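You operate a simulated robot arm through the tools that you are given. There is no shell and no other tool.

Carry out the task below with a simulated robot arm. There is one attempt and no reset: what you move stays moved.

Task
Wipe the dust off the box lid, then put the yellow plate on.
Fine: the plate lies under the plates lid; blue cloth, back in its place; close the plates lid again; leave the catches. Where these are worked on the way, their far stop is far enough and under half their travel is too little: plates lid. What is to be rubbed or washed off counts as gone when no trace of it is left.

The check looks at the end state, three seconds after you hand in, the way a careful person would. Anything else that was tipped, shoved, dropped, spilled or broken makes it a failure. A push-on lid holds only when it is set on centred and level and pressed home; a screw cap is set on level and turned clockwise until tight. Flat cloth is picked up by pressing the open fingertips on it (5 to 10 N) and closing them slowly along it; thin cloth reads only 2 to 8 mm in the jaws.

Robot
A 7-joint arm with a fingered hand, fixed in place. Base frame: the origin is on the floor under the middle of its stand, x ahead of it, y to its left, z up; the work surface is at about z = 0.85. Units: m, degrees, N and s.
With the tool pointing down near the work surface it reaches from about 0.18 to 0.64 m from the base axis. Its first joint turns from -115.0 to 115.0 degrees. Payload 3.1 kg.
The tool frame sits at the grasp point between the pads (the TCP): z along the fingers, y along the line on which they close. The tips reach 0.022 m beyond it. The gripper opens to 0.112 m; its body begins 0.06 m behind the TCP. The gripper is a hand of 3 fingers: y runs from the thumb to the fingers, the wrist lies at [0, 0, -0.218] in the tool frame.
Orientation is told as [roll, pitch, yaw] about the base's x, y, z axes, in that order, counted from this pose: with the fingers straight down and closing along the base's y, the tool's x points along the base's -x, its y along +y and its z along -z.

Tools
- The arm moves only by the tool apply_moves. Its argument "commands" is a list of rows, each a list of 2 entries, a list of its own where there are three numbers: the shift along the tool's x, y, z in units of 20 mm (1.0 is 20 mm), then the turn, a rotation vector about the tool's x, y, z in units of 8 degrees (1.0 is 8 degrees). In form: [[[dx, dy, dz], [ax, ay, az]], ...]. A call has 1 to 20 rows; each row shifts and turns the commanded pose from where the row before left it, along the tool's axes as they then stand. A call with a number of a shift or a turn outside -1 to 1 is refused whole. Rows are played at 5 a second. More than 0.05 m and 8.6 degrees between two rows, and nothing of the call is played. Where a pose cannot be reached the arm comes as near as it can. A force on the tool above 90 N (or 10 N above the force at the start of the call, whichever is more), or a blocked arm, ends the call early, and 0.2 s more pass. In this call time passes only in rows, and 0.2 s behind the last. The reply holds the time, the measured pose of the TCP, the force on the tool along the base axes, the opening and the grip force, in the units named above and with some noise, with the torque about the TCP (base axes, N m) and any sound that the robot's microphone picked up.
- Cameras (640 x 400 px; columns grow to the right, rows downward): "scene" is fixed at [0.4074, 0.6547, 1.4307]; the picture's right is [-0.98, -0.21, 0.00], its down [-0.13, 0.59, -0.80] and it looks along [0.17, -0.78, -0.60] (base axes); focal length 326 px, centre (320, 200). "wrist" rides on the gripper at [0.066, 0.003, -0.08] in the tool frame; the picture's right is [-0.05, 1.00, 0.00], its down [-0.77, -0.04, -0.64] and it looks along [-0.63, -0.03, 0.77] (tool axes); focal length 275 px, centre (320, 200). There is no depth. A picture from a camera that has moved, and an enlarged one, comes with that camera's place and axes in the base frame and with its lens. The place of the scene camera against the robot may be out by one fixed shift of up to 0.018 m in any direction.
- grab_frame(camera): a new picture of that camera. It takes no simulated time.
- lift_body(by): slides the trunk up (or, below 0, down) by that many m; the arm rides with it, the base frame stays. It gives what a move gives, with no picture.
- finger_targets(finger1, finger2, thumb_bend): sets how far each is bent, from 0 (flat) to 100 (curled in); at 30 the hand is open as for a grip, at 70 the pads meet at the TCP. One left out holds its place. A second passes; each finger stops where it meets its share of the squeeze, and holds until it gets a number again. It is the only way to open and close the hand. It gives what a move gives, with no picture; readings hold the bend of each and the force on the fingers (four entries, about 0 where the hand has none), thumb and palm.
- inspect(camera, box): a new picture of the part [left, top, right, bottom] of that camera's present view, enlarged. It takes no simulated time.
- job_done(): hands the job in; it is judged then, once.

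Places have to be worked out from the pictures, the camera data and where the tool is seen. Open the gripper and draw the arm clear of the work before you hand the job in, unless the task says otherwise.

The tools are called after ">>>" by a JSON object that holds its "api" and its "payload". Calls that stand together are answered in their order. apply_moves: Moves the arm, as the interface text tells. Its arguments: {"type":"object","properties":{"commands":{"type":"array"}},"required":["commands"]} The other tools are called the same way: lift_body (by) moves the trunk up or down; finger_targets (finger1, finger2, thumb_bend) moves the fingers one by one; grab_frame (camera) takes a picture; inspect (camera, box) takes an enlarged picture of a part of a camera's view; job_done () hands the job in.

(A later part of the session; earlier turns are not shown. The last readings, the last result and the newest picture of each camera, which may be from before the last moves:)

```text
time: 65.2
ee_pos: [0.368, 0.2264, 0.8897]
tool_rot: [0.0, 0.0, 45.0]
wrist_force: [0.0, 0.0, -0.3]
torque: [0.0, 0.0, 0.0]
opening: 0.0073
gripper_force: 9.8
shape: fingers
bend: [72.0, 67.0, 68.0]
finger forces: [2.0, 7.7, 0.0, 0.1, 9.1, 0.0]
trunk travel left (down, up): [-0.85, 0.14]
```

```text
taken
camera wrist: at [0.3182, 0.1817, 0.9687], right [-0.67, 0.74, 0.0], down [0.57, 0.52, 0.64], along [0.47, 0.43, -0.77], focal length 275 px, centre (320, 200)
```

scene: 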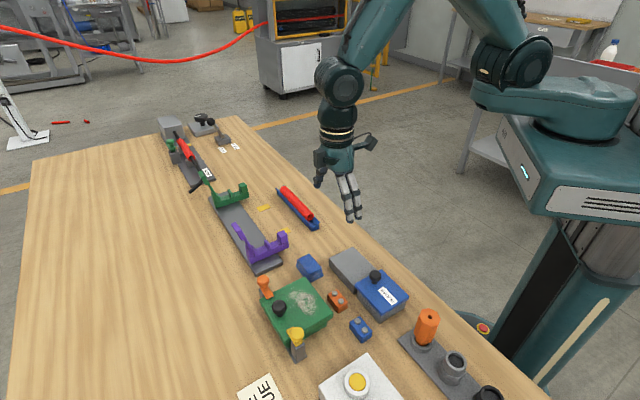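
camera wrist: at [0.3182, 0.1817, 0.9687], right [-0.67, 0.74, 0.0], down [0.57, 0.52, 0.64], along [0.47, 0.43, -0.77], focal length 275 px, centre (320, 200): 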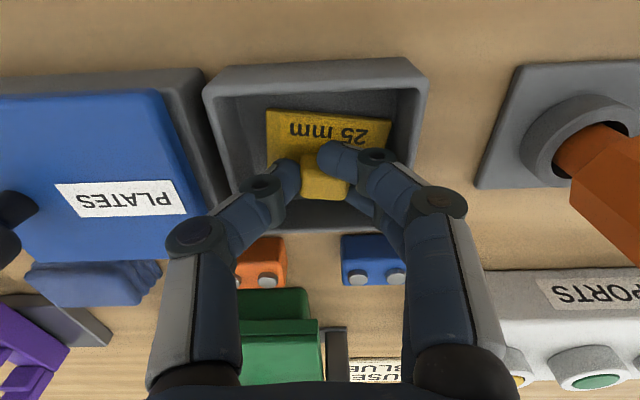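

The near finger slipped past the handle's corner and turned the plate slightly. I'll open again and look before re-centring.

>>> {"api": "finger_targets", "payload": {"finger1": 60, "finger2": 60, "thumb_bend": 60}}

>>> {"api": "inspect", "payload": {"camera": "wrist", "box": [220, 60, 428, 230]}}

>>> {"api": "inspect", "payload": {"camera": "scene", "box": [370, 260, 426, 320]}}

```text
time: 66.2
ee_pos: [0.3684, 0.2266, 0.8884]
tool_rot: [-0.1, 0.0, 45.0]
wrist_force: [0.2, 0.3, 0.6]
torque: [0.0, 0.04, 0.0]
opening: 0.0265
gripper_force: 0.1
shape: fingers
bend: [60.0, 60.0, 60.0]
finger forces: [0.1, 0.1, 0.0, 0.0, 0.0, 0.0]
trunk travel left (down, up): [-0.85, 0.14]
```

```text
2.35 times, centred on (324, 145) of wrist
camera zoom: at [0.3182, 0.1816, 0.9687], right [-0.67, 0.74, 0.0], down [0.57, 0.52, 0.64], along [0.47, 0.43, -0.77], focal length 648 px, centre (311, 329)
```

zoom: 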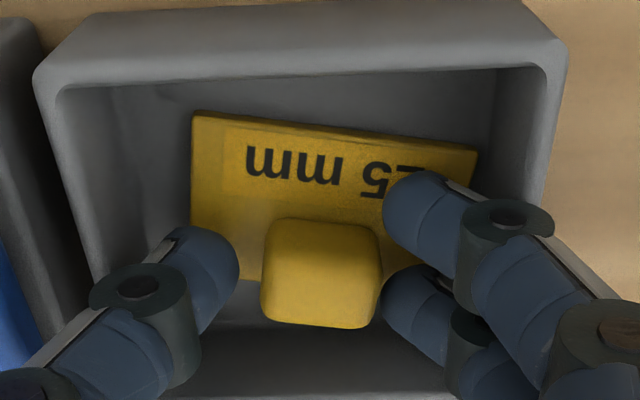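

```text
6.67 times, centred on (398, 290) of scene
camera zoom: at [0.4074, 0.6547, 1.4307], right [-0.98, -0.21, 0.0], down [-0.13, 0.59, -0.8], along [0.17, -0.78, -0.6], focal length 2174 px, centre (-200, -400)
```

zoom: 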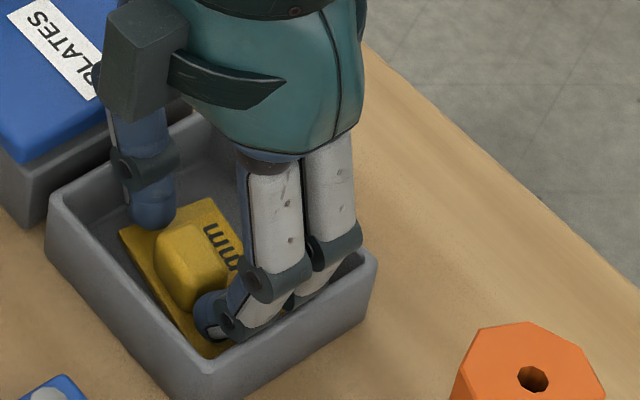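

The two fingers straddle the 14 mm deep handle and barely catch its corners. I'll shift the hand 5 mm nearer so one finger directly opposes the thumb across the handle, with the other finger kept out of the way.

>>> {"api": "apply_moves", "payload": {"commands": [[[0.12, 0.05, 0], [0, 0, 0]], [[0.12, 0.05, 0], [0, 0, 0]]]}}

>>> {"api": "inspect", "payload": {"camera": "wrist", "box": [220, 60, 428, 230]}}

```text
time: 66.8
ee_pos: [0.3634, 0.2246, 0.8897]
tool_rot: [-0.1, 0.0, 44.9]
wrist_force: [1.0, -1.1, 1.8]
torque: [0.0, 0.05, -0.01]
opening: 0.0254
gripper_force: 1.7
shape: fingers
bend: [61.0, 61.0, 60.0]
finger forces: [1.6, 1.5, 0.1, 0.1, 0.0, 0.0]
trunk travel left (down, up): [-0.85, 0.14]
```

```text
2.35 times, centred on (324, 145) of wrist
camera zoom: at [0.3138, 0.1794, 0.969], right [-0.67, 0.74, 0.0], down [0.57, 0.52, 0.64], along [0.47, 0.43, -0.77], focal length 648 px, centre (311, 329)
```

zoom: 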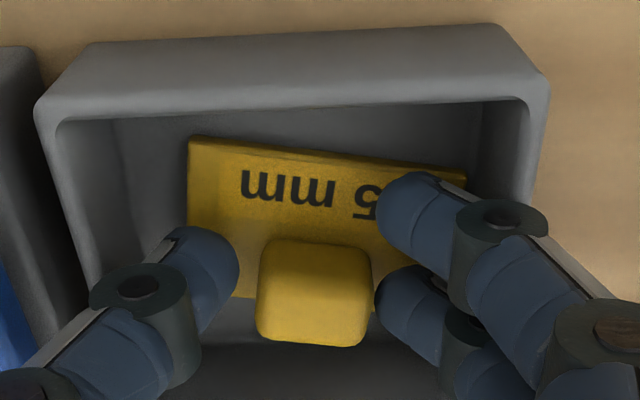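

The fingers lightly touch the tray's right wall (1.5 N). I'll shift back 3 mm to the left and close finger 2 and the thumb on the handle.

>>> {"api": "apply_moves", "payload": {"commands": [[[0, -0.15, 0], [0, 0, 0]]]}}

>>> {"api": "finger_targets", "payload": {"finger1": 60, "finger2": 66, "thumb_bend": 66}}

>>> {"api": "inspect", "payload": {"camera": "wrist", "box": [220, 60, 428, 230]}}

```text
time: 67.2
ee_pos: [0.365, 0.2221, 0.8888]
tool_rot: [0.0, 0.0, 45.1]
wrist_force: [0.3, -0.6, -0.3]
torque: [0.01, -0.03, -0.03]
opening: 0.0267
gripper_force: 0.0
shape: fingers
bend: [60.0, 60.0, 60.0]
finger forces: [0.0, 0.1, 0.1, 0.1, 0.1, 0.1]
trunk travel left (down, up): [-0.85, 0.14]
```

```text
time: 68.2
ee_pos: [0.365, 0.2226, 0.8894]
tool_rot: [0.1, 0.0, 45.0]
wrist_force: [0.6, 0.5, 0.2]
torque: [0.0, -0.01, -0.02]
opening: 0.022
gripper_force: 3.2
shape: fingers
bend: [60.0, 63.0, 65.0]
finger forces: [0.0, 2.1, 0.0, 0.0, 2.0, 0.0]
trunk travel left (down, up): [-0.85, 0.14]
```

```text
2.35 times, centred on (324, 145) of wrist
camera zoom: at [0.3156, 0.1777, 0.969], right [-0.67, 0.74, 0.0], down [0.57, 0.52, 0.64], along [0.47, 0.43, -0.77], focal length 648 px, centre (311, 329)
```

zoom: 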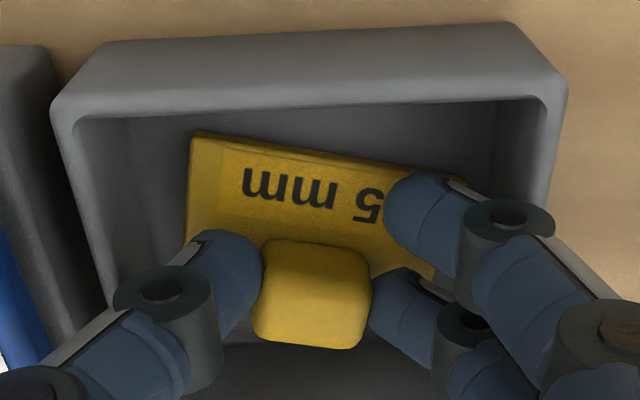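

The thumb and one finger are offset and twist the plate, so a better grip is across the handle's wide faces, with the hand turned 90°. While still lightly pinched, I'll drag the plate 6 mm toward the near wall to make room behind the handle.

>>> {"api": "apply_moves", "payload": {"commands": [[[0.1, 0, 0], [0, 0, 0]], [[0.1, 0, 0], [0, 0, 0]], [[0.1, 0, 0], [0, 0, 0]]]}}

>>> {"api": "inspect", "payload": {"camera": "wrist", "box": [220, 60, 428, 230]}}

```text
time: 69.0
ee_pos: [0.361, 0.2186, 0.8886]
tool_rot: [0.0, 0.0, 45.0]
wrist_force: [0.6, 0.2, 0.2]
torque: [-0.02, 0.0, 0.02]
opening: 0.0218
gripper_force: 2.4
shape: fingers
bend: [60.0, 63.0, 65.0]
finger forces: [0.1, 2.2, 0.0, 0.0, 2.1, 0.1]
trunk travel left (down, up): [-0.85, 0.14]
```

```text
2.35 times, centred on (324, 145) of wrist
camera zoom: at [0.3114, 0.1733, 0.969], right [-0.67, 0.74, 0.0], down [0.57, 0.52, 0.64], along [0.47, 0.43, -0.77], focal length 648 px, centre (311, 329)
```

zoom: 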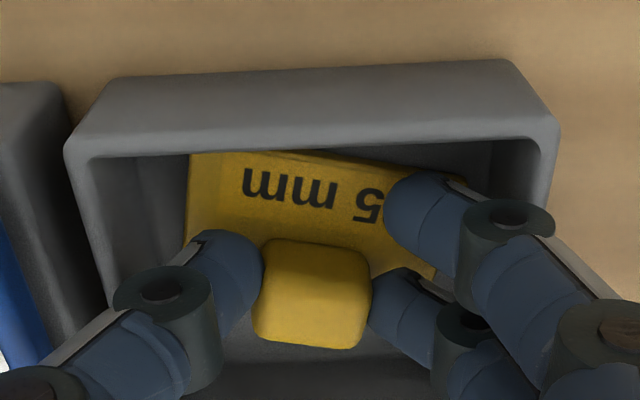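

The plate followed nicely. Now I release, rise clear, and turn the hand by −90° (yaw −45°) over the handle.

>>> {"api": "finger_targets", "payload": {"finger1": 60, "finger2": 60, "thumb_bend": 60}}

>>> {"api": "apply_moves", "payload": {"commands": [[[0, 0, -0.5], [0, 0, 0]], [[0, 0, -0.9], [0, 0, 0]], [[0, 0, -0.9], [0, 0, 0]], [[0, 0, -0.9], [0, 0, 0]]]}}

>>> {"api": "apply_moves", "payload": {"commands": [[[0, 0, 0], [0, 0, 0.9375]], [[0, 0, 0], [0, 0, 0.9375]], [[0, 0, 0], [0, 0, 0.9375]], [[0, 0, 0], [0, 0, 0.9375]], [[0, 0, 0], [0, 0, 0.9375]], [[0, 0, 0], [0, 0, 0.9375]], [[0, 0, 0], [0, 0, 0.9375]], [[0, 0, 0], [0, 0, 0.9375]], [[0, 0, 0], [0, 0, 0.9375]], [[0, 0, 0], [0, 0, 0.9375]], [[0, 0, 0], [0, 0, 0.9375]], [[0, 0, 0], [0, 0, 0.9375]]]}}

>>> {"api": "grab_frame", "payload": {"camera": "wrist"}}

```text
time: 70.0
ee_pos: [0.3614, 0.2187, 0.8891]
tool_rot: [0.0, 0.0, 45.0]
wrist_force: [-0.2, 0.4, 0.2]
torque: [-0.01, 0.02, 0.0]
opening: 0.0266
gripper_force: 0.0
shape: fingers
bend: [60.0, 60.0, 60.0]
finger forces: [0.0, 0.1, 0.0, 0.0, 0.0, 0.0]
trunk travel left (down, up): [-0.85, 0.14]
```

```text
time: 71.0
ee_pos: [0.3598, 0.219, 0.9524]
tool_rot: [0.0, 0.0, 45.2]
wrist_force: [1.3, 0.0, 0.8]
torque: [0.0, -0.02, -0.04]
opening: 0.0264
gripper_force: 0.1
shape: fingers
bend: [60.0, 60.0, 60.0]
finger forces: [0.0, 0.0, 0.0, 0.0, 0.0, 0.0]
trunk travel left (down, up): [-0.85, 0.14]
```

```text
time: 73.6
ee_pos: [0.3604, 0.2168, 0.9524]
tool_rot: [-0.1, 0.0, -45.1]
wrist_force: [-0.1, -0.5, -0.9]
torque: [0.04, -0.02, 0.0]
opening: 0.0266
gripper_force: 0.1
shape: fingers
bend: [60.0, 60.0, 60.0]
finger forces: [0.0, 0.0, 0.0, 0.0, 0.0, 0.0]
trunk travel left (down, up): [-0.85, 0.14]
```

```text
taken
camera wrist: at [0.3158, 0.2673, 1.033], right [0.74, 0.67, 0.0], down [0.52, -0.57, 0.64], along [0.43, -0.47, -0.77], focal length 275 px, centre (320, 200)
```

wrist: 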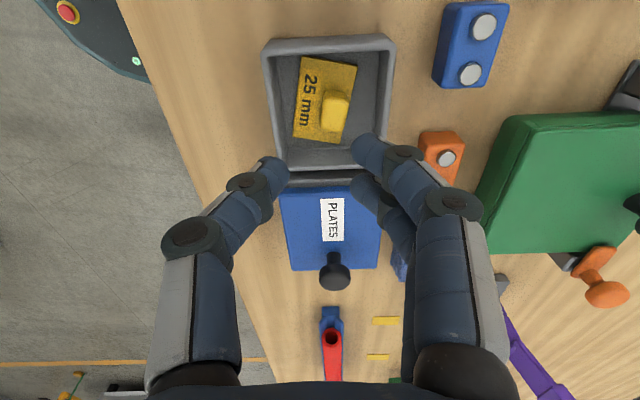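

Good view from the other side. Enlarging the tray for alignment.

>>> {"api": "inspect", "payload": {"camera": "wrist", "box": [240, 20, 420, 190]}}

```text
2.35 times, centred on (330, 105) of wrist
camera zoom: at [0.3158, 0.2673, 1.033], right [0.74, 0.67, 0.0], down [0.52, -0.57, 0.64], along [0.43, -0.47, -0.77], focal length 648 px, centre (296, 424)
```

zoom: 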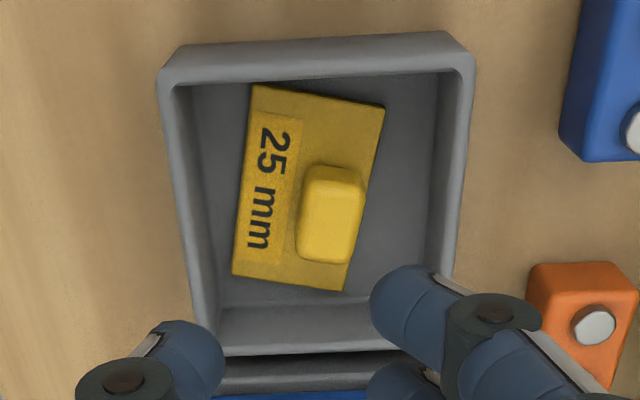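

The plate is turned about 10° relative to the hand. I'll turn the hand 10° more to match, shift 9 mm sideways over the handle, and set the fingers at about 63 with the thumb at 59.

>>> {"api": "finger_targets", "payload": {"finger1": 63, "finger2": 63, "thumb_bend": 59}}

>>> {"api": "apply_moves", "payload": {"commands": [[[0.05, 0.235, 0], [0, 0, 0]], [[0.05, 0.235, 0], [0, 0, 0]], [[0, 0, 0.5], [0, 0, 0.625]], [[0, 0, 0.5], [0, 0, 0.625]]]}}

>>> {"api": "grab_frame", "payload": {"camera": "wrist"}}

>>> {"api": "inspect", "payload": {"camera": "wrist", "box": [230, 20, 420, 200]}}

```text
time: 74.6
ee_pos: [0.3614, 0.2178, 0.9532]
tool_rot: [0.0, 0.0, -44.9]
wrist_force: [-0.5, 0.6, -0.3]
torque: [0.02, -0.01, 0.0]
opening: 0.0247
gripper_force: 0.1
shape: fingers
bend: [63.0, 63.0, 59.0]
finger forces: [0.1, 0.1, 0.0, 0.0, 0.0, 0.1]
trunk travel left (down, up): [-0.85, 0.14]
```

```text
time: 75.6
ee_pos: [0.3653, 0.226, 0.9323]
tool_rot: [0.0, 0.1, -55.1]
wrist_force: [0.7, 0.1, 0.7]
torque: [0.01, -0.04, 0.0]
opening: 0.0247
gripper_force: 0.1
shape: fingers
bend: [63.0, 63.0, 59.0]
finger forces: [0.0, 0.1, 0.0, 0.0, 0.0, 0.0]
trunk travel left (down, up): [-0.85, 0.14]
```

```text
taken
camera wrist: at [0.3303, 0.282, 1.0125], right [0.85, 0.53, 0.0], down [0.41, -0.65, 0.64], along [0.34, -0.54, -0.77], focal length 275 px, centre (320, 200)
```

wrist: 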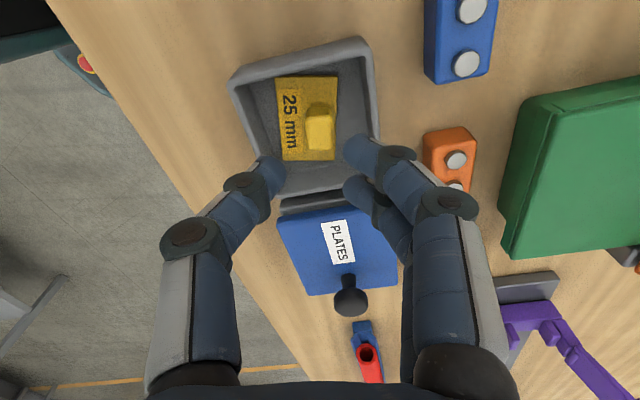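

```text
2.22 times, centred on (325, 110) of wrist
camera zoom: at [0.3303, 0.282, 1.0125], right [0.85, 0.53, 0.0], down [0.41, -0.65, 0.64], along [0.34, -0.54, -0.77], focal length 612 px, centre (309, 400)
```

zoom: 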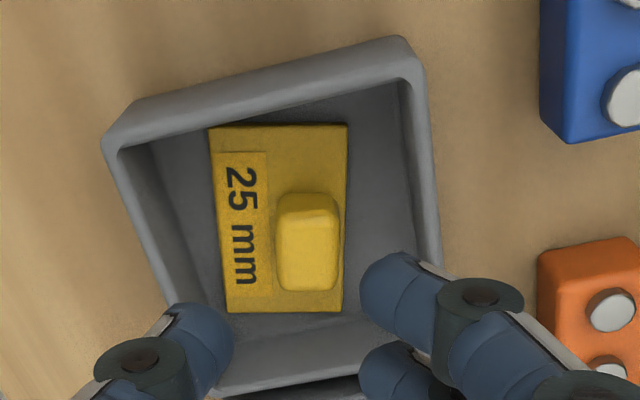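

The hand is now square to the plate and laterally centred on the handle. I'll move 2 mm forward and lower to just above the rim, then check clearances.

>>> {"api": "apply_moves", "payload": {"commands": [[[-0.09, -0.03, 0.5], [0, 0, 0]], [[0, 0, 0.5], [0, 0, 0]], [[0, 0, 0.4], [0, 0, 0]]]}}

>>> {"api": "inspect", "payload": {"camera": "wrist", "box": [210, 60, 430, 240]}}

>>> {"api": "inspect", "payload": {"camera": "scene", "box": [360, 250, 440, 330]}}

```text
time: 76.4
ee_pos: [0.3662, 0.2248, 0.9047]
tool_rot: [0.0, 0.0, -55.1]
wrist_force: [0.1, 0.6, 0.8]
torque: [0.01, -0.01, -0.01]
opening: 0.0246
gripper_force: 0.1
shape: fingers
bend: [63.0, 63.0, 59.0]
finger forces: [0.0, 0.1, 0.0, 0.0, 0.0, 0.1]
trunk travel left (down, up): [-0.85, 0.14]
```

```text
2.22 times, centred on (320, 150) of wrist
camera zoom: at [0.3309, 0.2809, 0.9846], right [0.84, 0.54, 0.0], down [0.41, -0.65, 0.64], along [0.34, -0.54, -0.77], focal length 612 px, centre (320, 311)
```

zoom: 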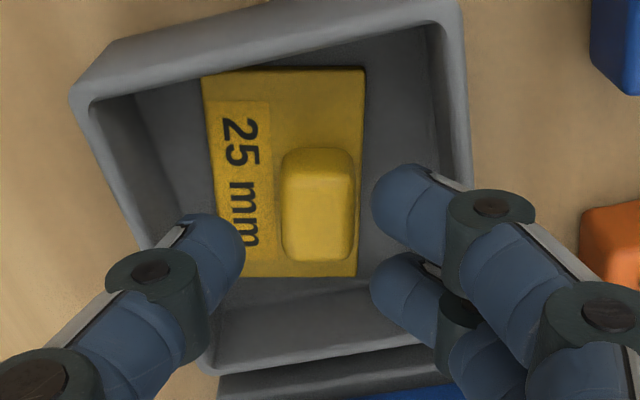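

```text
5.00 times, centred on (400, 290) of scene
camera zoom: at [0.4074, 0.6547, 1.4307], right [-0.98, -0.21, 0.0], down [-0.13, 0.59, -0.8], along [0.17, -0.78, -0.6], focal length 1631 px, centre (-80, -250)
```

zoom: 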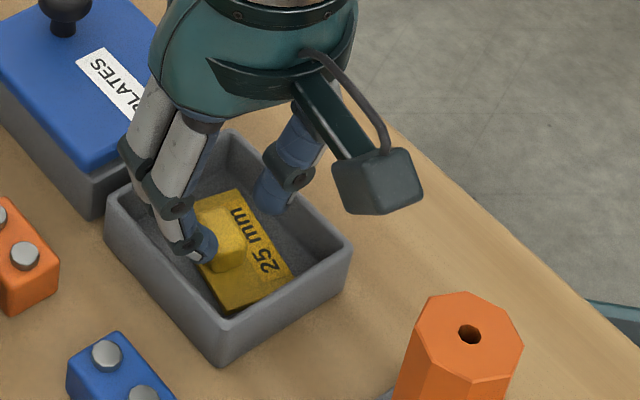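

The slanted fingers would foul the tray's rim in this orientation. Better: the thumb plus one finger across the long direction, with the hand turned so those two directly oppose (yaw ≈ +52°). I'll rise, turn back and re-align.

>>> {"api": "apply_moves", "payload": {"commands": [[[0, 0, -0.9], [0, 0, 0]], [[0, 0, -0.9], [0, 0, 0]]]}}

>>> {"api": "apply_moves", "payload": {"commands": [[[0, 0, 0], [0, 0, -0.95]], [[0, 0, 0], [0, 0, -0.95]], [[0, 0, 0], [0, 0, -0.95]], [[0, 0, 0], [0, 0, -0.95]], [[0, 0, 0], [0, 0, -0.95]], [[0, 0, 0], [0, 0, -0.95]], [[0, 0, 0], [0, 0, -0.95]], [[0, 0, 0], [0, 0, -0.95]], [[0, 0, 0], [0, 0, -0.95]], [[0, 0, 0], [0, 0, -0.95]], [[0, 0, 0], [0, 0, -0.95]], [[0, 0, 0], [0, 0, -0.95]], [[0, 0, 0], [0, 0, -0.95]], [[0, 0, 0], [0, 0, -0.95]], [[0.27, 0, 0], [0, 0, 0]]]}}

>>> {"api": "finger_targets", "payload": {"finger1": 60, "finger2": 60, "thumb_bend": 60}}

>>> {"api": "inspect", "payload": {"camera": "wrist", "box": [210, 20, 430, 200]}}

```text
time: 77.0
ee_pos: [0.3671, 0.2257, 0.9395]
tool_rot: [-0.1, 0.0, -54.8]
wrist_force: [0.8, 1.1, 0.1]
torque: [0.0, -0.01, -0.03]
opening: 0.0245
gripper_force: 0.0
shape: fingers
bend: [63.0, 63.0, 59.0]
finger forces: [0.1, 0.1, 0.1, 0.0, 0.0, 0.0]
trunk travel left (down, up): [-0.85, 0.14]
```

```text
time: 80.2
ee_pos: [0.3637, 0.2192, 0.9399]
tool_rot: [0.1, 0.0, 51.5]
wrist_force: [-0.4, 0.1, 0.1]
torque: [0.01, 0.0, 0.01]
opening: 0.0247
gripper_force: 0.0
shape: fingers
bend: [63.0, 63.0, 59.0]
finger forces: [0.1, 0.0, 0.0, 0.1, 0.0, 0.0]
trunk travel left (down, up): [-0.85, 0.14]
```

```text
time: 81.2
ee_pos: [0.3628, 0.2205, 0.9395]
tool_rot: [0.1, -0.1, 51.2]
wrist_force: [0.3, 0.3, 0.7]
torque: [-0.01, 0.0, -0.02]
opening: 0.027
gripper_force: 0.0
shape: fingers
bend: [60.0, 60.0, 60.0]
finger forces: [0.0, 0.0, 0.0, 0.0, 0.0, 0.0]
trunk travel left (down, up): [-0.85, 0.14]
```

```text
2.22 times, centred on (320, 110) of wrist
camera zoom: at [0.3191, 0.1706, 1.0207], right [-0.75, 0.66, 0.0], down [0.51, 0.58, 0.64], along [0.42, 0.48, -0.77], focal length 612 px, centre (320, 400)
```

zoom: 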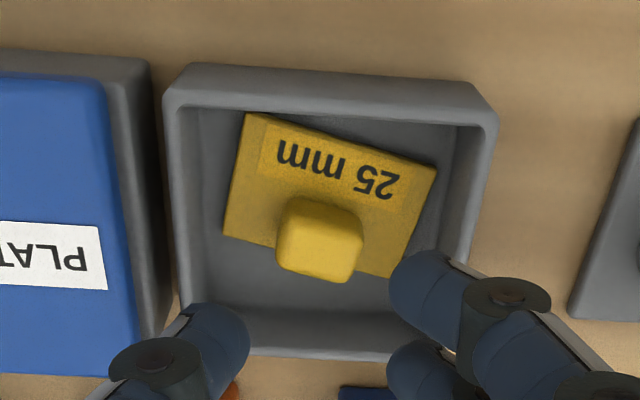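

The plate is now turned about 15° in this view, so the thumb and far finger will oppose squarely. I'll shift 2.5 mm nearer and 1.5 mm right, then descend.

>>> {"api": "apply_moves", "payload": {"commands": [[[0.125, 0.075, 0.5], [0, 0, 0]], [[0, 0, 0.6], [0, 0, 0]], [[0, 0, 0.6], [0, 0, 0]]]}}

>>> {"api": "inspect", "payload": {"camera": "wrist", "box": [210, 60, 430, 240]}}

```text
time: 82.0
ee_pos: [0.3607, 0.2192, 0.9069]
tool_rot: [0.1, 0.0, 51.4]
wrist_force: [-0.4, -0.1, -0.5]
torque: [0.0, -0.02, -0.02]
opening: 0.027
gripper_force: 0.1
shape: fingers
bend: [60.0, 60.0, 60.0]
finger forces: [0.1, 0.1, 0.1, 0.0, 0.0, 0.0]
trunk travel left (down, up): [-0.85, 0.14]
```

```text
2.22 times, centred on (320, 150) of wrist
camera zoom: at [0.3161, 0.1693, 0.9868], right [-0.75, 0.66, 0.0], down [0.51, 0.58, 0.64], along [0.42, 0.48, -0.77], focal length 612 px, centre (320, 311)
```

zoom: 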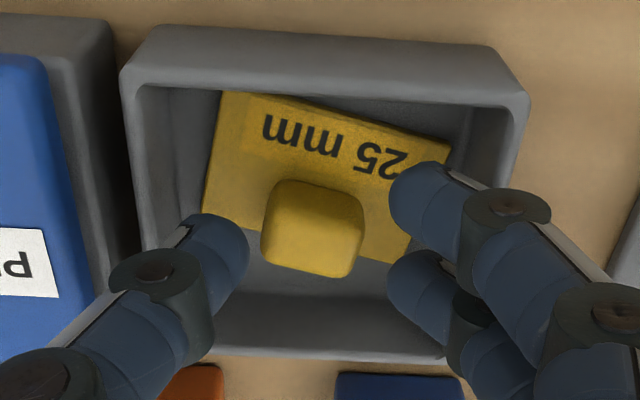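

Clear on all sides. Descending the last 18 mm in small steps.

>>> {"api": "apply_moves", "payload": {"commands": [[[0, 0, 0.25], [0, 0, 0]], [[0, 0, 0.25], [0, 0, 0]]]}}

>>> {"api": "apply_moves", "payload": {"commands": [[[0, 0, 0.2], [0, 0, 0]]]}}

>>> {"api": "apply_moves", "payload": {"commands": [[[0, 0, 0.2], [0, 0, 0]]]}}

>>> {"api": "inspect", "payload": {"camera": "wrist", "box": [210, 60, 430, 240]}}

```text
time: 82.6
ee_pos: [0.3598, 0.2195, 0.8959]
tool_rot: [-0.1, 0.0, 51.4]
wrist_force: [-1.0, 0.4, 0.0]
torque: [0.01, -0.03, -0.01]
opening: 0.0269
gripper_force: 0.1
shape: fingers
bend: [60.0, 60.0, 60.0]
finger forces: [0.0, 0.0, 0.0, 0.0, 0.0, 0.0]
trunk travel left (down, up): [-0.85, 0.14]
```

```text
time: 83.0
ee_pos: [0.3609, 0.2196, 0.8927]
tool_rot: [0.0, 0.0, 51.4]
wrist_force: [-0.1, 0.6, 0.2]
torque: [0.0, 0.0, 0.01]
opening: 0.0268
gripper_force: 0.2
shape: fingers
bend: [60.0, 60.0, 60.0]
finger forces: [0.1, 0.0, 0.0, 0.0, 0.0, 0.1]
trunk travel left (down, up): [-0.85, 0.14]
```

```text
time: 83.4
ee_pos: [0.3607, 0.2181, 0.8891]
tool_rot: [0.1, 0.0, 51.3]
wrist_force: [0.2, 0.5, -0.4]
torque: [0.03, -0.02, 0.0]
opening: 0.0268
gripper_force: 0.3
shape: fingers
bend: [60.0, 61.0, 60.0]
finger forces: [0.0, 0.8, 0.1, 0.0, 0.1, 0.1]
trunk travel left (down, up): [-0.85, 0.14]
```

```text
2.22 times, centred on (320, 150) of wrist
camera zoom: at [0.3166, 0.1693, 0.9691], right [-0.75, 0.66, 0.0], down [0.51, 0.58, 0.64], along [0.42, 0.48, -0.77], focal length 612 px, centre (320, 311)
```

zoom: 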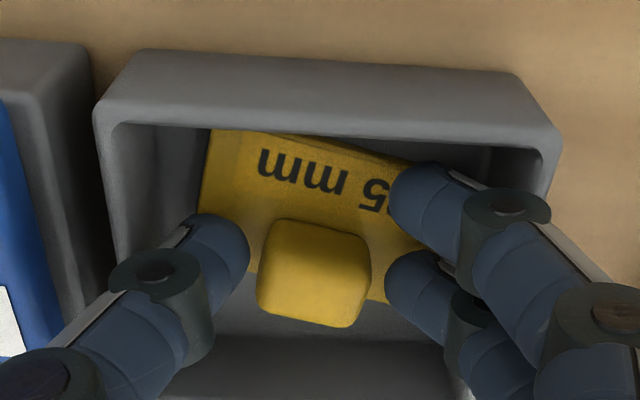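

Well positioned, with just a feather touch on one finger. Closing finger 2 and the thumb, leaving finger 1 nearly where it is.

>>> {"api": "finger_targets", "payload": {"finger1": 61, "finger2": 66, "thumb_bend": 66}}

>>> {"api": "finger_targets", "payload": {"finger1": 62, "finger2": 74, "thumb_bend": 74}}

>>> {"api": "inspect", "payload": {"camera": "wrist", "box": [210, 60, 430, 240]}}

```text
time: 84.4
ee_pos: [0.3593, 0.2182, 0.8896]
tool_rot: [0.1, 0.0, 51.4]
wrist_force: [0.9, -0.3, 0.4]
torque: [0.0, 0.0, 0.01]
opening: 0.0213
gripper_force: 2.0
shape: fingers
bend: [61.0, 63.0, 65.0]
finger forces: [0.1, 2.2, 0.1, 0.0, 2.2, 0.1]
trunk travel left (down, up): [-0.85, 0.14]
```

```text
time: 85.4
ee_pos: [0.3607, 0.218, 0.8897]
tool_rot: [0.0, -0.1, 51.4]
wrist_force: [-0.4, 0.4, -0.3]
torque: [0.0, 0.0, -0.01]
opening: 0.0169
gripper_force: 9.2
shape: fingers
bend: [62.0, 68.0, 69.0]
finger forces: [0.1, 9.0, 0.0, 0.0, 9.0, 0.1]
trunk travel left (down, up): [-0.85, 0.14]
```

```text
2.22 times, centred on (320, 150) of wrist
camera zoom: at [0.3165, 0.1694, 0.9691], right [-0.75, 0.66, 0.0], down [0.51, 0.58, 0.64], along [0.42, 0.48, -0.77], focal length 612 px, centre (320, 311)
```

zoom: 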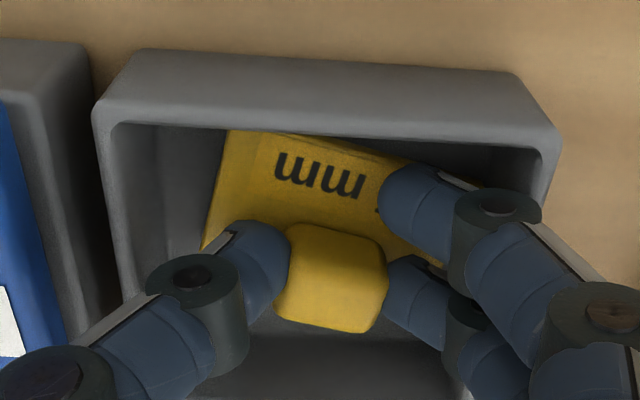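

Balanced 9 N pinch on the handle. Lifting slowly and checking.

>>> {"api": "apply_moves", "payload": {"commands": [[[0, 0, -0.15], [0, 0, 0]], [[0, 0, -0.2], [0, 0, 0]], [[0, 0, -0.25], [0, 0, 0]], [[0, 0, -0.3], [0, 0, 0]]]}}

>>> {"api": "inspect", "payload": {"camera": "wrist", "box": [210, 60, 430, 240]}}

>>> {"api": "inspect", "payload": {"camera": "scene", "box": [350, 240, 430, 320]}}

```text
time: 86.4
ee_pos: [0.3605, 0.2188, 0.9071]
tool_rot: [-0.1, 0.0, 51.4]
wrist_force: [-0.6, -0.7, 0.1]
torque: [0.01, 0.0, -0.01]
opening: 0.017
gripper_force: 8.8
shape: fingers
bend: [62.0, 68.0, 69.0]
finger forces: [0.0, 9.0, 0.0, 0.0, 9.0, 0.0]
trunk travel left (down, up): [-0.85, 0.14]
```

```text
2.22 times, centred on (320, 150) of wrist
camera zoom: at [0.3164, 0.17, 0.9865], right [-0.75, 0.66, 0.0], down [0.51, 0.58, 0.64], along [0.42, 0.48, -0.77], focal length 612 px, centre (320, 311)
```

zoom: 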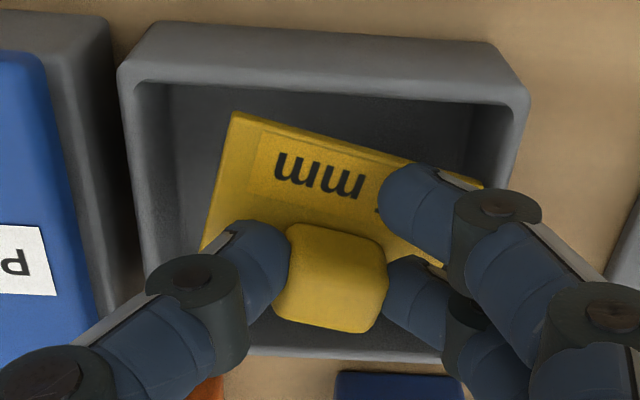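

```text
5.00 times, centred on (390, 280) of scene
camera zoom: at [0.4074, 0.6547, 1.4307], right [-0.98, -0.21, 0.0], down [-0.13, 0.59, -0.8], along [0.17, -0.78, -0.6], focal length 1631 px, centre (-30, -200)
```

zoom: 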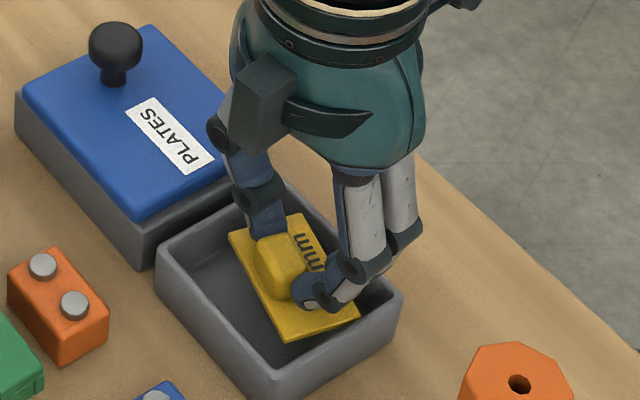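

The plate is lifted level and firmly held. I'll raise it, carry it over the green lid (plate centre target ≈ (0.509, 0.288), clear of the knob), and turn 13° to square it with the lid.

>>> {"api": "apply_moves", "payload": {"commands": [[[0, 0, -0.8], [0, 0, 0]], [[0, 0, -0.8], [0, 0, 0]], [[0, 0, -0.8], [0, 0, 0]], [[0, 0, -0.8], [0, 0, 0]], [[0, 0, -0.6], [0, 0, 0]]]}}

>>> {"api": "apply_moves", "payload": {"commands": [[[-0.614, -0.32, 0], [0, 0, 0]], [[-0.614, -0.32, 0], [0, 0, 0]], [[-0.614, -0.32, 0], [0, 0, 0]], [[-0.614, -0.32, 0], [0, 0, 0]], [[-0.614, -0.32, 0], [0, 0, 0]], [[-0.614, -0.32, 0], [0, 0, 0]], [[-0.614, -0.32, 0], [0, 0, 0]], [[-0.614, -0.32, 0], [0, 0, 0]], [[-0.614, -0.32, 0], [0, 0, 0]], [[-0.614, -0.32, 0], [0, 0, 0]], [[-0.614, -0.32, 0], [0, 0, 0]], [[-0.614, -0.32, 0], [0, 0, 0]], [[0, 0, 0], [0, 0, -0.55]], [[0, 0, 0], [0, 0, -0.55]], [[0, 0, 0], [0, 0, -0.54]]]}}

>>> {"api": "grab_frame", "payload": {"camera": "wrist"}}

>>> {"api": "grab_frame", "payload": {"camera": "scene"}}

```text
time: 87.6
ee_pos: [0.3631, 0.2168, 0.9703]
tool_rot: [-0.8, 0.0, 51.4]
wrist_force: [-0.4, -0.1, 0.6]
torque: [-0.01, 0.03, 0.03]
opening: 0.0167
gripper_force: 9.1
shape: fingers
bend: [62.0, 68.0, 69.0]
finger forces: [0.1, 9.1, 0.1, 0.0, 9.0, 0.1]
out of reach, approached as far as the arm can: row 4, 5
trunk travel left (down, up): [-0.85, 0.14]
```

```text
time: 90.8
ee_pos: [0.5148, 0.2835, 0.9712]
tool_rot: [0.0, -0.1, 64.5]
wrist_force: [-0.1, -0.5, -0.3]
torque: [-0.01, 0.01, -0.04]
opening: 0.0167
gripper_force: 8.9
shape: fingers
bend: [62.0, 68.0, 69.0]
finger forces: [0.1, 8.9, 0.0, 0.0, 8.9, 0.0]
trunk travel left (down, up): [-0.85, 0.14]
```

```text
taken
camera wrist: at [0.4828, 0.226, 1.0508], right [-0.88, 0.47, 0.0], down [0.36, 0.68, 0.64], along [0.3, 0.56, -0.77], focal length 275 px, centre (320, 200)
```

wrist: 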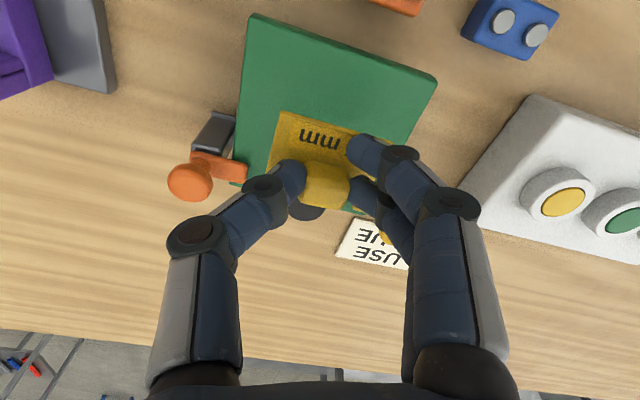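

```text
taken
```

scene: 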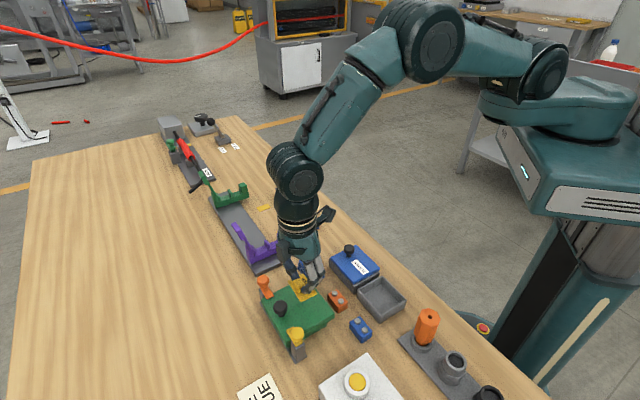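

The plate hangs level over the near half of the lid, centred sideways and about 18 mm clear of the knob. Lowering toward contact (expected TCP z≈0.933–0.936).

>>> {"api": "apply_moves", "payload": {"commands": [[[0, 0, 0.5], [0, 0, 0]], [[0, 0, 0.5], [0, 0, 0]], [[0, 0, 0.4], [0, 0, 0]]]}}

>>> {"api": "inspect", "payload": {"camera": "scene", "box": [250, 240, 350, 330]}}

>>> {"api": "apply_moves", "payload": {"commands": [[[0, 0, 0.08], [0, 0, 0]]]}}

```text
time: 91.6
ee_pos: [0.5156, 0.2853, 0.9427]
tool_rot: [0.0, -0.1, 64.6]
wrist_force: [-1.1, -0.1, 0.0]
torque: [0.02, -0.01, 0.01]
opening: 0.0169
gripper_force: 8.1
shape: fingers
bend: [62.0, 68.0, 69.0]
finger forces: [0.0, 8.9, 0.0, 0.0, 8.9, 0.0]
trunk travel left (down, up): [-0.85, 0.14]
```

```text
4.44 times, centred on (300, 285) of scene
camera zoom: at [0.4074, 0.6547, 1.4307], right [-0.98, -0.21, 0.0], down [-0.13, 0.59, -0.8], along [0.17, -0.78, -0.6], focal length 1449 px, centre (409, -178)
```

zoom: 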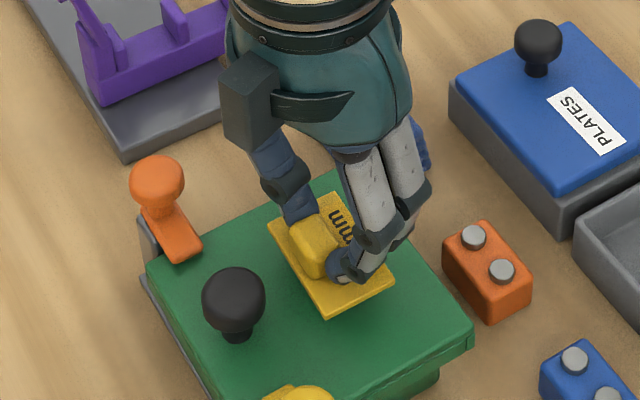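

```text
time: 92.0
ee_pos: [0.5146, 0.285, 0.9402]
tool_rot: [0.0, 0.0, 64.6]
wrist_force: [0.5, -0.6, -0.4]
torque: [0.0, 0.01, 0.02]
opening: 0.0169
gripper_force: 8.7
shape: fingers
bend: [62.0, 68.0, 69.0]
finger forces: [0.0, 8.9, 0.0, 0.0, 8.9, 0.0]
trunk travel left (down, up): [-0.85, 0.14]
```

No contact yet at 0.940. Continuing down in 1–2 mm steps.

>>> {"api": "apply_moves", "payload": {"commands": [[[0, 0, 0.1], [0, 0, 0]]]}}

>>> {"api": "apply_moves", "payload": {"commands": [[[0, 0, 0.08], [0, 0, 0]]]}}

>>> {"api": "apply_moves", "payload": {"commands": [[[0, 0, 0.06], [0, 0, 0]]]}}

```text
time: 92.4
ee_pos: [0.5135, 0.2848, 0.9389]
tool_rot: [-0.1, 0.0, 64.5]
wrist_force: [0.9, -0.8, -0.1]
torque: [0.0, 0.05, 0.0]
opening: 0.0168
gripper_force: 8.8
shape: fingers
bend: [62.0, 68.0, 69.0]
finger forces: [0.1, 9.0, 0.1, 0.0, 8.9, 0.1]
trunk travel left (down, up): [-0.85, 0.14]
```

```text
time: 92.8
ee_pos: [0.5142, 0.2856, 0.9373]
tool_rot: [0.0, 0.0, 64.6]
wrist_force: [0.3, 0.3, 0.1]
torque: [0.01, -0.01, 0.0]
opening: 0.017
gripper_force: 9.0
shape: fingers
bend: [62.0, 68.0, 69.0]
finger forces: [0.0, 8.8, 0.0, 0.0, 8.9, 0.1]
trunk travel left (down, up): [-0.85, 0.14]
```

```text
time: 93.2
ee_pos: [0.5149, 0.286, 0.9362]
tool_rot: [0.0, 0.0, 64.5]
wrist_force: [-0.7, 0.1, -0.4]
torque: [0.0, 0.02, 0.0]
opening: 0.0168
gripper_force: 9.0
shape: fingers
bend: [62.0, 68.0, 69.0]
finger forces: [0.1, 8.8, 0.1, 0.0, 8.9, 0.0]
trunk travel left (down, up): [-0.85, 0.14]
```

Still free at 0.936; continuing with 1 mm steps.

>>> {"api": "apply_moves", "payload": {"commands": [[[0, 0, 0.06], [0, 0, 0]]]}}

>>> {"api": "apply_moves", "payload": {"commands": [[[0, 0, 0.06], [0, 0, 0]]]}}

>>> {"api": "apply_moves", "payload": {"commands": [[[0, 0, 0.06], [0, 0, 0]]]}}

```text
time: 93.6
ee_pos: [0.5142, 0.2844, 0.9344]
tool_rot: [0.0, 0.0, 64.5]
wrist_force: [-0.5, -0.3, -0.2]
torque: [-0.01, 0.03, 0.02]
opening: 0.0168
gripper_force: 9.0
shape: fingers
bend: [62.0, 68.0, 69.0]
finger forces: [0.0, 9.0, 0.0, 0.0, 8.8, 0.0]
trunk travel left (down, up): [-0.85, 0.14]
```

```text
time: 94.0
ee_pos: [0.5136, 0.2849, 0.9339]
tool_rot: [-0.1, 0.0, 64.5]
wrist_force: [-0.5, -0.6, 0.2]
torque: [0.0, 0.02, -0.03]
opening: 0.0168
gripper_force: 9.0
shape: fingers
bend: [62.0, 68.0, 69.0]
finger forces: [0.0, 8.9, 0.0, 0.0, 8.9, 0.0]
trunk travel left (down, up): [-0.85, 0.14]
```

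```text
time: 94.4
ee_pos: [0.5145, 0.2845, 0.9325]
tool_rot: [0.1, 0.0, 64.4]
wrist_force: [-0.2, -0.6, 0.3]
torque: [0.01, 0.01, 0.02]
opening: 0.0169
gripper_force: 9.1
shape: fingers
bend: [62.0, 68.0, 69.0]
finger forces: [0.1, 9.0, 0.0, 0.0, 8.9, 0.0]
trunk travel left (down, up): [-0.85, 0.14]
```

>>> {"api": "apply_moves", "payload": {"commands": [[[0, 0, 0.06], [0, 0, 0]]]}}

>>> {"api": "apply_moves", "payload": {"commands": [[[0, 0, 0.06], [0, 0, 0]]]}}

>>> {"api": "inspect", "payload": {"camera": "scene", "box": [260, 250, 340, 320]}}

```text
time: 94.8
ee_pos: [0.514, 0.2851, 0.9312]
tool_rot: [0.0, -0.1, 64.4]
wrist_force: [-0.1, -0.4, -0.9]
torque: [0.0, -0.01, -0.03]
opening: 0.0166
gripper_force: 8.7
shape: fingers
bend: [62.0, 68.0, 69.0]
finger forces: [0.0, 8.9, 0.0, 0.0, 8.9, 0.0]
trunk travel left (down, up): [-0.85, 0.14]
```

```text
time: 95.2
ee_pos: [0.5142, 0.2847, 0.9308]
tool_rot: [0.0, 0.0, 64.5]
wrist_force: [-0.1, 0.7, -0.2]
torque: [0.0, 0.01, -0.01]
opening: 0.0168
gripper_force: 8.9
shape: fingers
bend: [62.0, 68.0, 69.0]
finger forces: [0.0, 8.8, 0.0, 0.0, 8.9, 0.0]
trunk travel left (down, up): [-0.85, 0.14]
```

```text
5.71 times, centred on (300, 285) of scene
camera zoom: at [0.4074, 0.6547, 1.4307], right [-0.98, -0.21, 0.0], down [-0.13, 0.59, -0.8], along [0.17, -0.78, -0.6], focal length 1864 px, centre (434, -286)
```

zoom: 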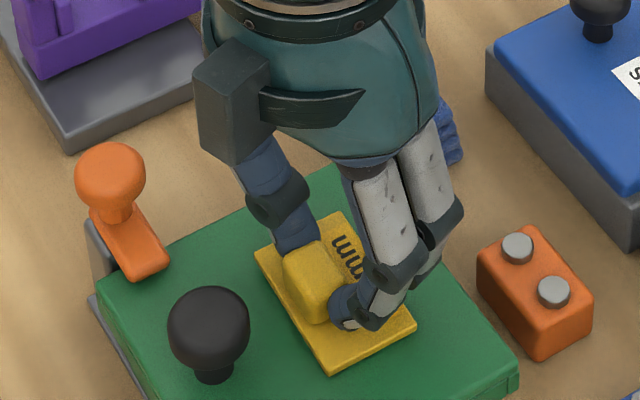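

Very close to the lid now. Continuing 1 mm steps.

>>> {"api": "apply_moves", "payload": {"commands": [[[0, 0, 0.06], [0, 0, 0]]]}}

>>> {"api": "apply_moves", "payload": {"commands": [[[0, 0, 0.06], [0, 0, 0]]]}}

>>> {"api": "apply_moves", "payload": {"commands": [[[0, 0, 0.06], [0, 0, 0]]]}}

```text
time: 95.6
ee_pos: [0.5134, 0.2842, 0.9298]
tool_rot: [0.0, 0.0, 64.4]
wrist_force: [0.2, 0.6, 0.4]
torque: [0.01, -0.01, -0.04]
opening: 0.0169
gripper_force: 8.8
shape: fingers
bend: [62.0, 68.0, 69.0]
finger forces: [0.1, 9.0, 0.0, 0.0, 9.0, 0.0]
trunk travel left (down, up): [-0.85, 0.14]
```

```text
time: 96.0
ee_pos: [0.5144, 0.2852, 0.9275]
tool_rot: [0.1, 0.0, 64.4]
wrist_force: [0.8, -0.8, 0.9]
torque: [0.04, 0.02, 0.02]
opening: 0.017
gripper_force: 9.0
shape: fingers
bend: [62.0, 68.0, 69.0]
finger forces: [0.1, 9.4, 0.0, 0.1, 9.9, 0.0]
trunk travel left (down, up): [-0.85, 0.14]
```

```text
time: 96.4
ee_pos: [0.5141, 0.2847, 0.9273]
tool_rot: [0.0, -0.1, 64.4]
wrist_force: [0.6, -0.3, 3.7]
torque: [0.04, 0.03, -0.02]
opening: 0.0172
gripper_force: 10.0
shape: fingers
bend: [62.0, 70.0, 69.0]
finger forces: [0.0, 9.7, 0.0, 0.0, 10.5, 0.0]
trunk travel left (down, up): [-0.85, 0.14]
```

Contact: 3.7 N upward at z=0.927. Checking that the plate lies flat before releasing.

>>> {"api": "inspect", "payload": {"camera": "wrist", "box": [210, 40, 430, 220]}}

>>> {"api": "inspect", "payload": {"camera": "scene", "box": [260, 250, 340, 320]}}

```text
2.22 times, centred on (320, 130) of wrist
camera zoom: at [0.4826, 0.2262, 1.0072], right [-0.88, 0.47, 0.0], down [0.36, 0.68, 0.64], along [0.3, 0.56, -0.77], focal length 612 px, centre (320, 356)
```

zoom: 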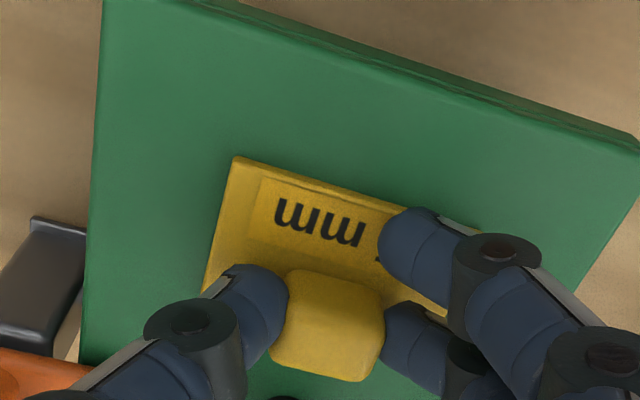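

```text
5.71 times, centred on (300, 285) of scene
camera zoom: at [0.4074, 0.6547, 1.4307], right [-0.98, -0.21, 0.0], down [-0.13, 0.59, -0.8], along [0.17, -0.78, -0.6], focal length 1864 px, centre (434, -286)
```

zoom: 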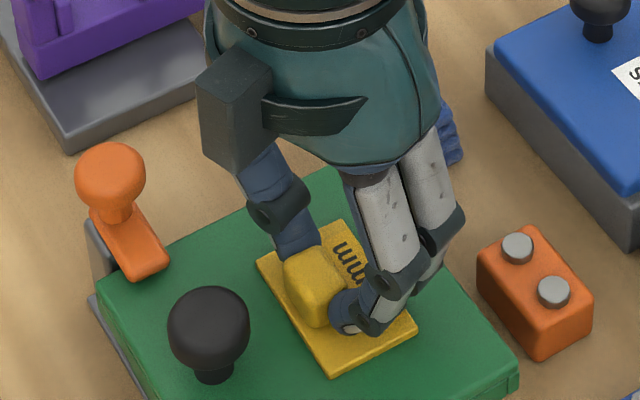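

The plate lies flat and square on the lid. Releasing.

>>> {"api": "finger_targets", "payload": {"finger1": 58, "finger2": 60, "thumb_bend": 60}}

>>> {"api": "finger_targets", "payload": {"finger1": 52, "finger2": 54, "thumb_bend": 54}}

>>> {"api": "apply_moves", "payload": {"commands": [[[0, 0, -0.2], [0, 0, 0]], [[0, 0, -0.5], [0, 0, 0]], [[0, 0, -0.9], [0, 0, 0]], [[0, 0, -0.9], [0, 0, 0]], [[0, 0, -0.5], [0, 0, 0]]]}}

>>> {"api": "grab_frame", "payload": {"camera": "wrist"}}

>>> {"api": "inspect", "payload": {"camera": "scene", "box": [260, 250, 340, 320]}}

```text
time: 97.4
ee_pos: [0.514, 0.2849, 0.9267]
tool_rot: [0.1, 0.0, 64.5]
wrist_force: [0.7, -0.5, 2.1]
torque: [0.01, 0.08, -0.01]
opening: 0.0298
gripper_force: 1.9
shape: fingers
bend: [58.0, 60.0, 60.0]
finger forces: [2.8, 0.0, 0.1, 0.1, 0.0, 0.0]
trunk travel left (down, up): [-0.85, 0.14]
```

```text
time: 98.4
ee_pos: [0.5139, 0.2852, 0.9271]
tool_rot: [0.0, -0.1, 64.5]
wrist_force: [1.7, 0.0, 7.9]
torque: [0.09, 0.14, 0.04]
opening: 0.0435
gripper_force: 3.9
shape: fingers
bend: [55.0, 55.0, 54.0]
finger forces: [4.8, 2.8, 0.1, 0.1, 0.0, 0.0]
trunk travel left (down, up): [-0.85, 0.14]
```

```text
time: 99.6
ee_pos: [0.5145, 0.2845, 0.9866]
tool_rot: [0.0, 0.0, 64.5]
wrist_force: [-0.9, 0.6, 0.3]
torque: [0.03, 0.0, -0.01]
opening: 0.0457
gripper_force: 0.0
shape: fingers
bend: [52.0, 54.0, 54.0]
finger forces: [0.1, 0.0, 0.1, 0.1, 0.0, 0.1]
trunk travel left (down, up): [-0.85, 0.14]
```

```text
taken
camera wrist: at [0.4827, 0.2258, 1.067], right [-0.88, 0.47, 0.0], down [0.36, 0.68, 0.64], along [0.3, 0.56, -0.77], focal length 275 px, centre (320, 200)
```

wrist: 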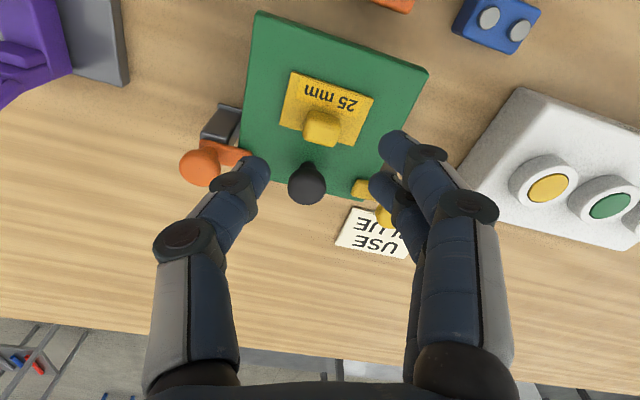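

```text
5.71 times, centred on (300, 285) of scene
camera zoom: at [0.4074, 0.6547, 1.4307], right [-0.98, -0.21, 0.0], down [-0.13, 0.59, -0.8], along [0.17, -0.78, -0.6], focal length 1864 px, centre (434, -286)
```

zoom: 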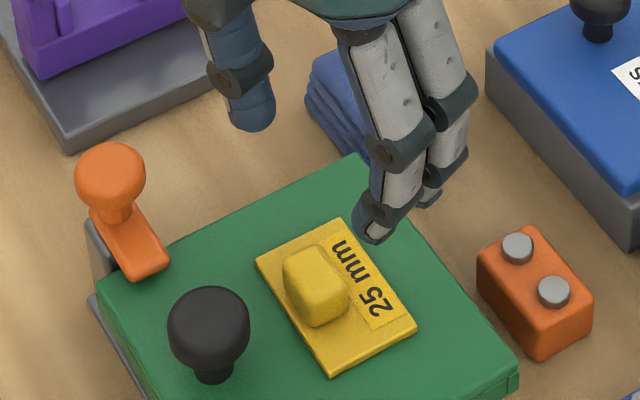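

The plate rests properly on the clean lid. Now back to the plates lid knob at about (0.4445, 0.1405) to close it.

>>> {"api": "apply_moves", "payload": {"commands": [[[0.89, 0.007, 0], [0, 0, 0]], [[0.89, 0.007, 0], [0, 0, 0]], [[0.89, 0.007, 0], [0, 0, 0]], [[0.89, 0.007, 0], [0, 0, 0]], [[0.89, 0.007, 0], [0, 0, 0]], [[0.89, 0.007, 0], [0, 0, 0]], [[0.89, 0.007, 0], [0, 0, 0]], [[0.89, 0.007, 0], [0, 0, 0]], [[0.89, 0.007, 0], [0, 0, 0]], [[0, 0, 0], [0, 0, 0.8125]], [[0, 0, 0], [0, 0, 0.8125]], [[0, 0, 0], [0, 0, 0.8125]]]}}

>>> {"api": "finger_targets", "payload": {"finger1": 45, "finger2": 45, "thumb_bend": 45}}

>>> {"api": "grab_frame", "payload": {"camera": "wrist"}}

```text
time: 102.2
ee_pos: [0.444, 0.1397, 0.9872]
tool_rot: [0.0, 0.0, 44.9]
wrist_force: [0.7, 0.7, 0.2]
torque: [0.0, 0.04, -0.01]
opening: 0.0459
gripper_force: 0.1
shape: fingers
bend: [52.0, 54.0, 54.0]
finger forces: [0.1, 0.1, 0.0, 0.0, 0.1, 0.0]
trunk travel left (down, up): [-0.85, 0.14]
```

```text
time: 103.2
ee_pos: [0.4445, 0.1398, 0.9879]
tool_rot: [0.0, 0.0, 45.0]
wrist_force: [-0.4, -0.7, 0.1]
torque: [0.01, -0.01, -0.03]
opening: 0.0686
gripper_force: 0.1
shape: fingers
bend: [45.0, 45.0, 45.0]
finger forces: [0.1, 0.1, 0.0, 0.1, 0.0, 0.0]
trunk travel left (down, up): [-0.85, 0.14]
```

```text
taken
camera wrist: at [0.3955, 0.0956, 1.0669], right [-0.67, 0.74, 0.0], down [0.57, 0.52, 0.64], along [0.47, 0.43, -0.77], focal length 275 px, centre (320, 200)
```

wrist: 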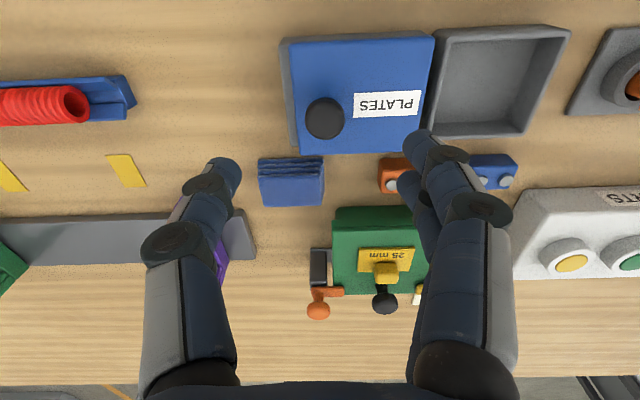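

The knob is almost straight below (about 2 mm right and 2 mm nearer). Descending around it.

>>> {"api": "apply_moves", "payload": {"commands": [[[0.08, 0.1, 0.8], [0, 0, 0]], [[0, 0, 0.9], [0, 0, 0]], [[0, 0, 0.9], [0, 0, 0]], [[0, 0, 0.5], [0, 0, 0]], [[0, 0, 0.3], [0, 0, 0]]]}}

>>> {"api": "finger_targets", "payload": {"finger1": 58, "finger2": 58, "thumb_bend": 58}}

>>> {"api": "grab_frame", "payload": {"camera": "wrist"}}

```text
time: 104.4
ee_pos: [0.4437, 0.1402, 0.9186]
tool_rot: [0.0, 0.0, 44.9]
wrist_force: [-0.5, -0.6, 0.3]
torque: [0.01, 0.01, 0.01]
opening: 0.0691
gripper_force: 0.1
shape: fingers
bend: [45.0, 45.0, 45.0]
finger forces: [0.1, 0.0, 0.0, 0.1, 0.1, 0.0]
trunk travel left (down, up): [-0.85, 0.14]
```

```text
time: 105.4
ee_pos: [0.4415, 0.1403, 0.9193]
tool_rot: [-0.1, 0.0, 45.0]
wrist_force: [0.0, 1.2, -0.9]
torque: [0.01, 0.01, 0.02]
opening: 0.0361
gripper_force: 0.1
shape: fingers
bend: [57.0, 57.0, 57.0]
finger forces: [0.0, 0.0, 0.0, 0.1, 0.0, 0.0]
trunk travel left (down, up): [-0.85, 0.14]
```

```text
taken
camera wrist: at [0.3928, 0.0961, 0.9988], right [-0.67, 0.74, 0.0], down [0.57, 0.52, 0.64], along [0.47, 0.43, -0.77], focal length 275 px, centre (320, 200)
```

wrist: 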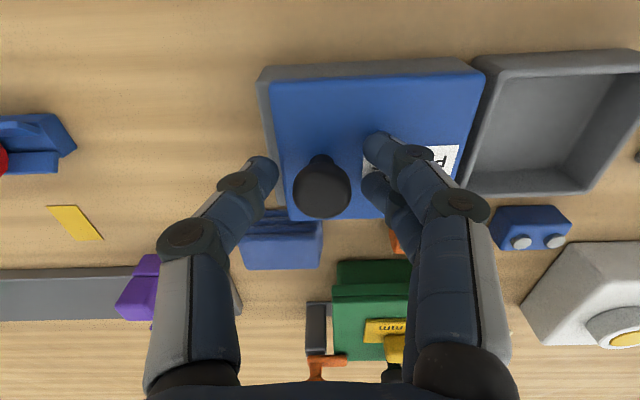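

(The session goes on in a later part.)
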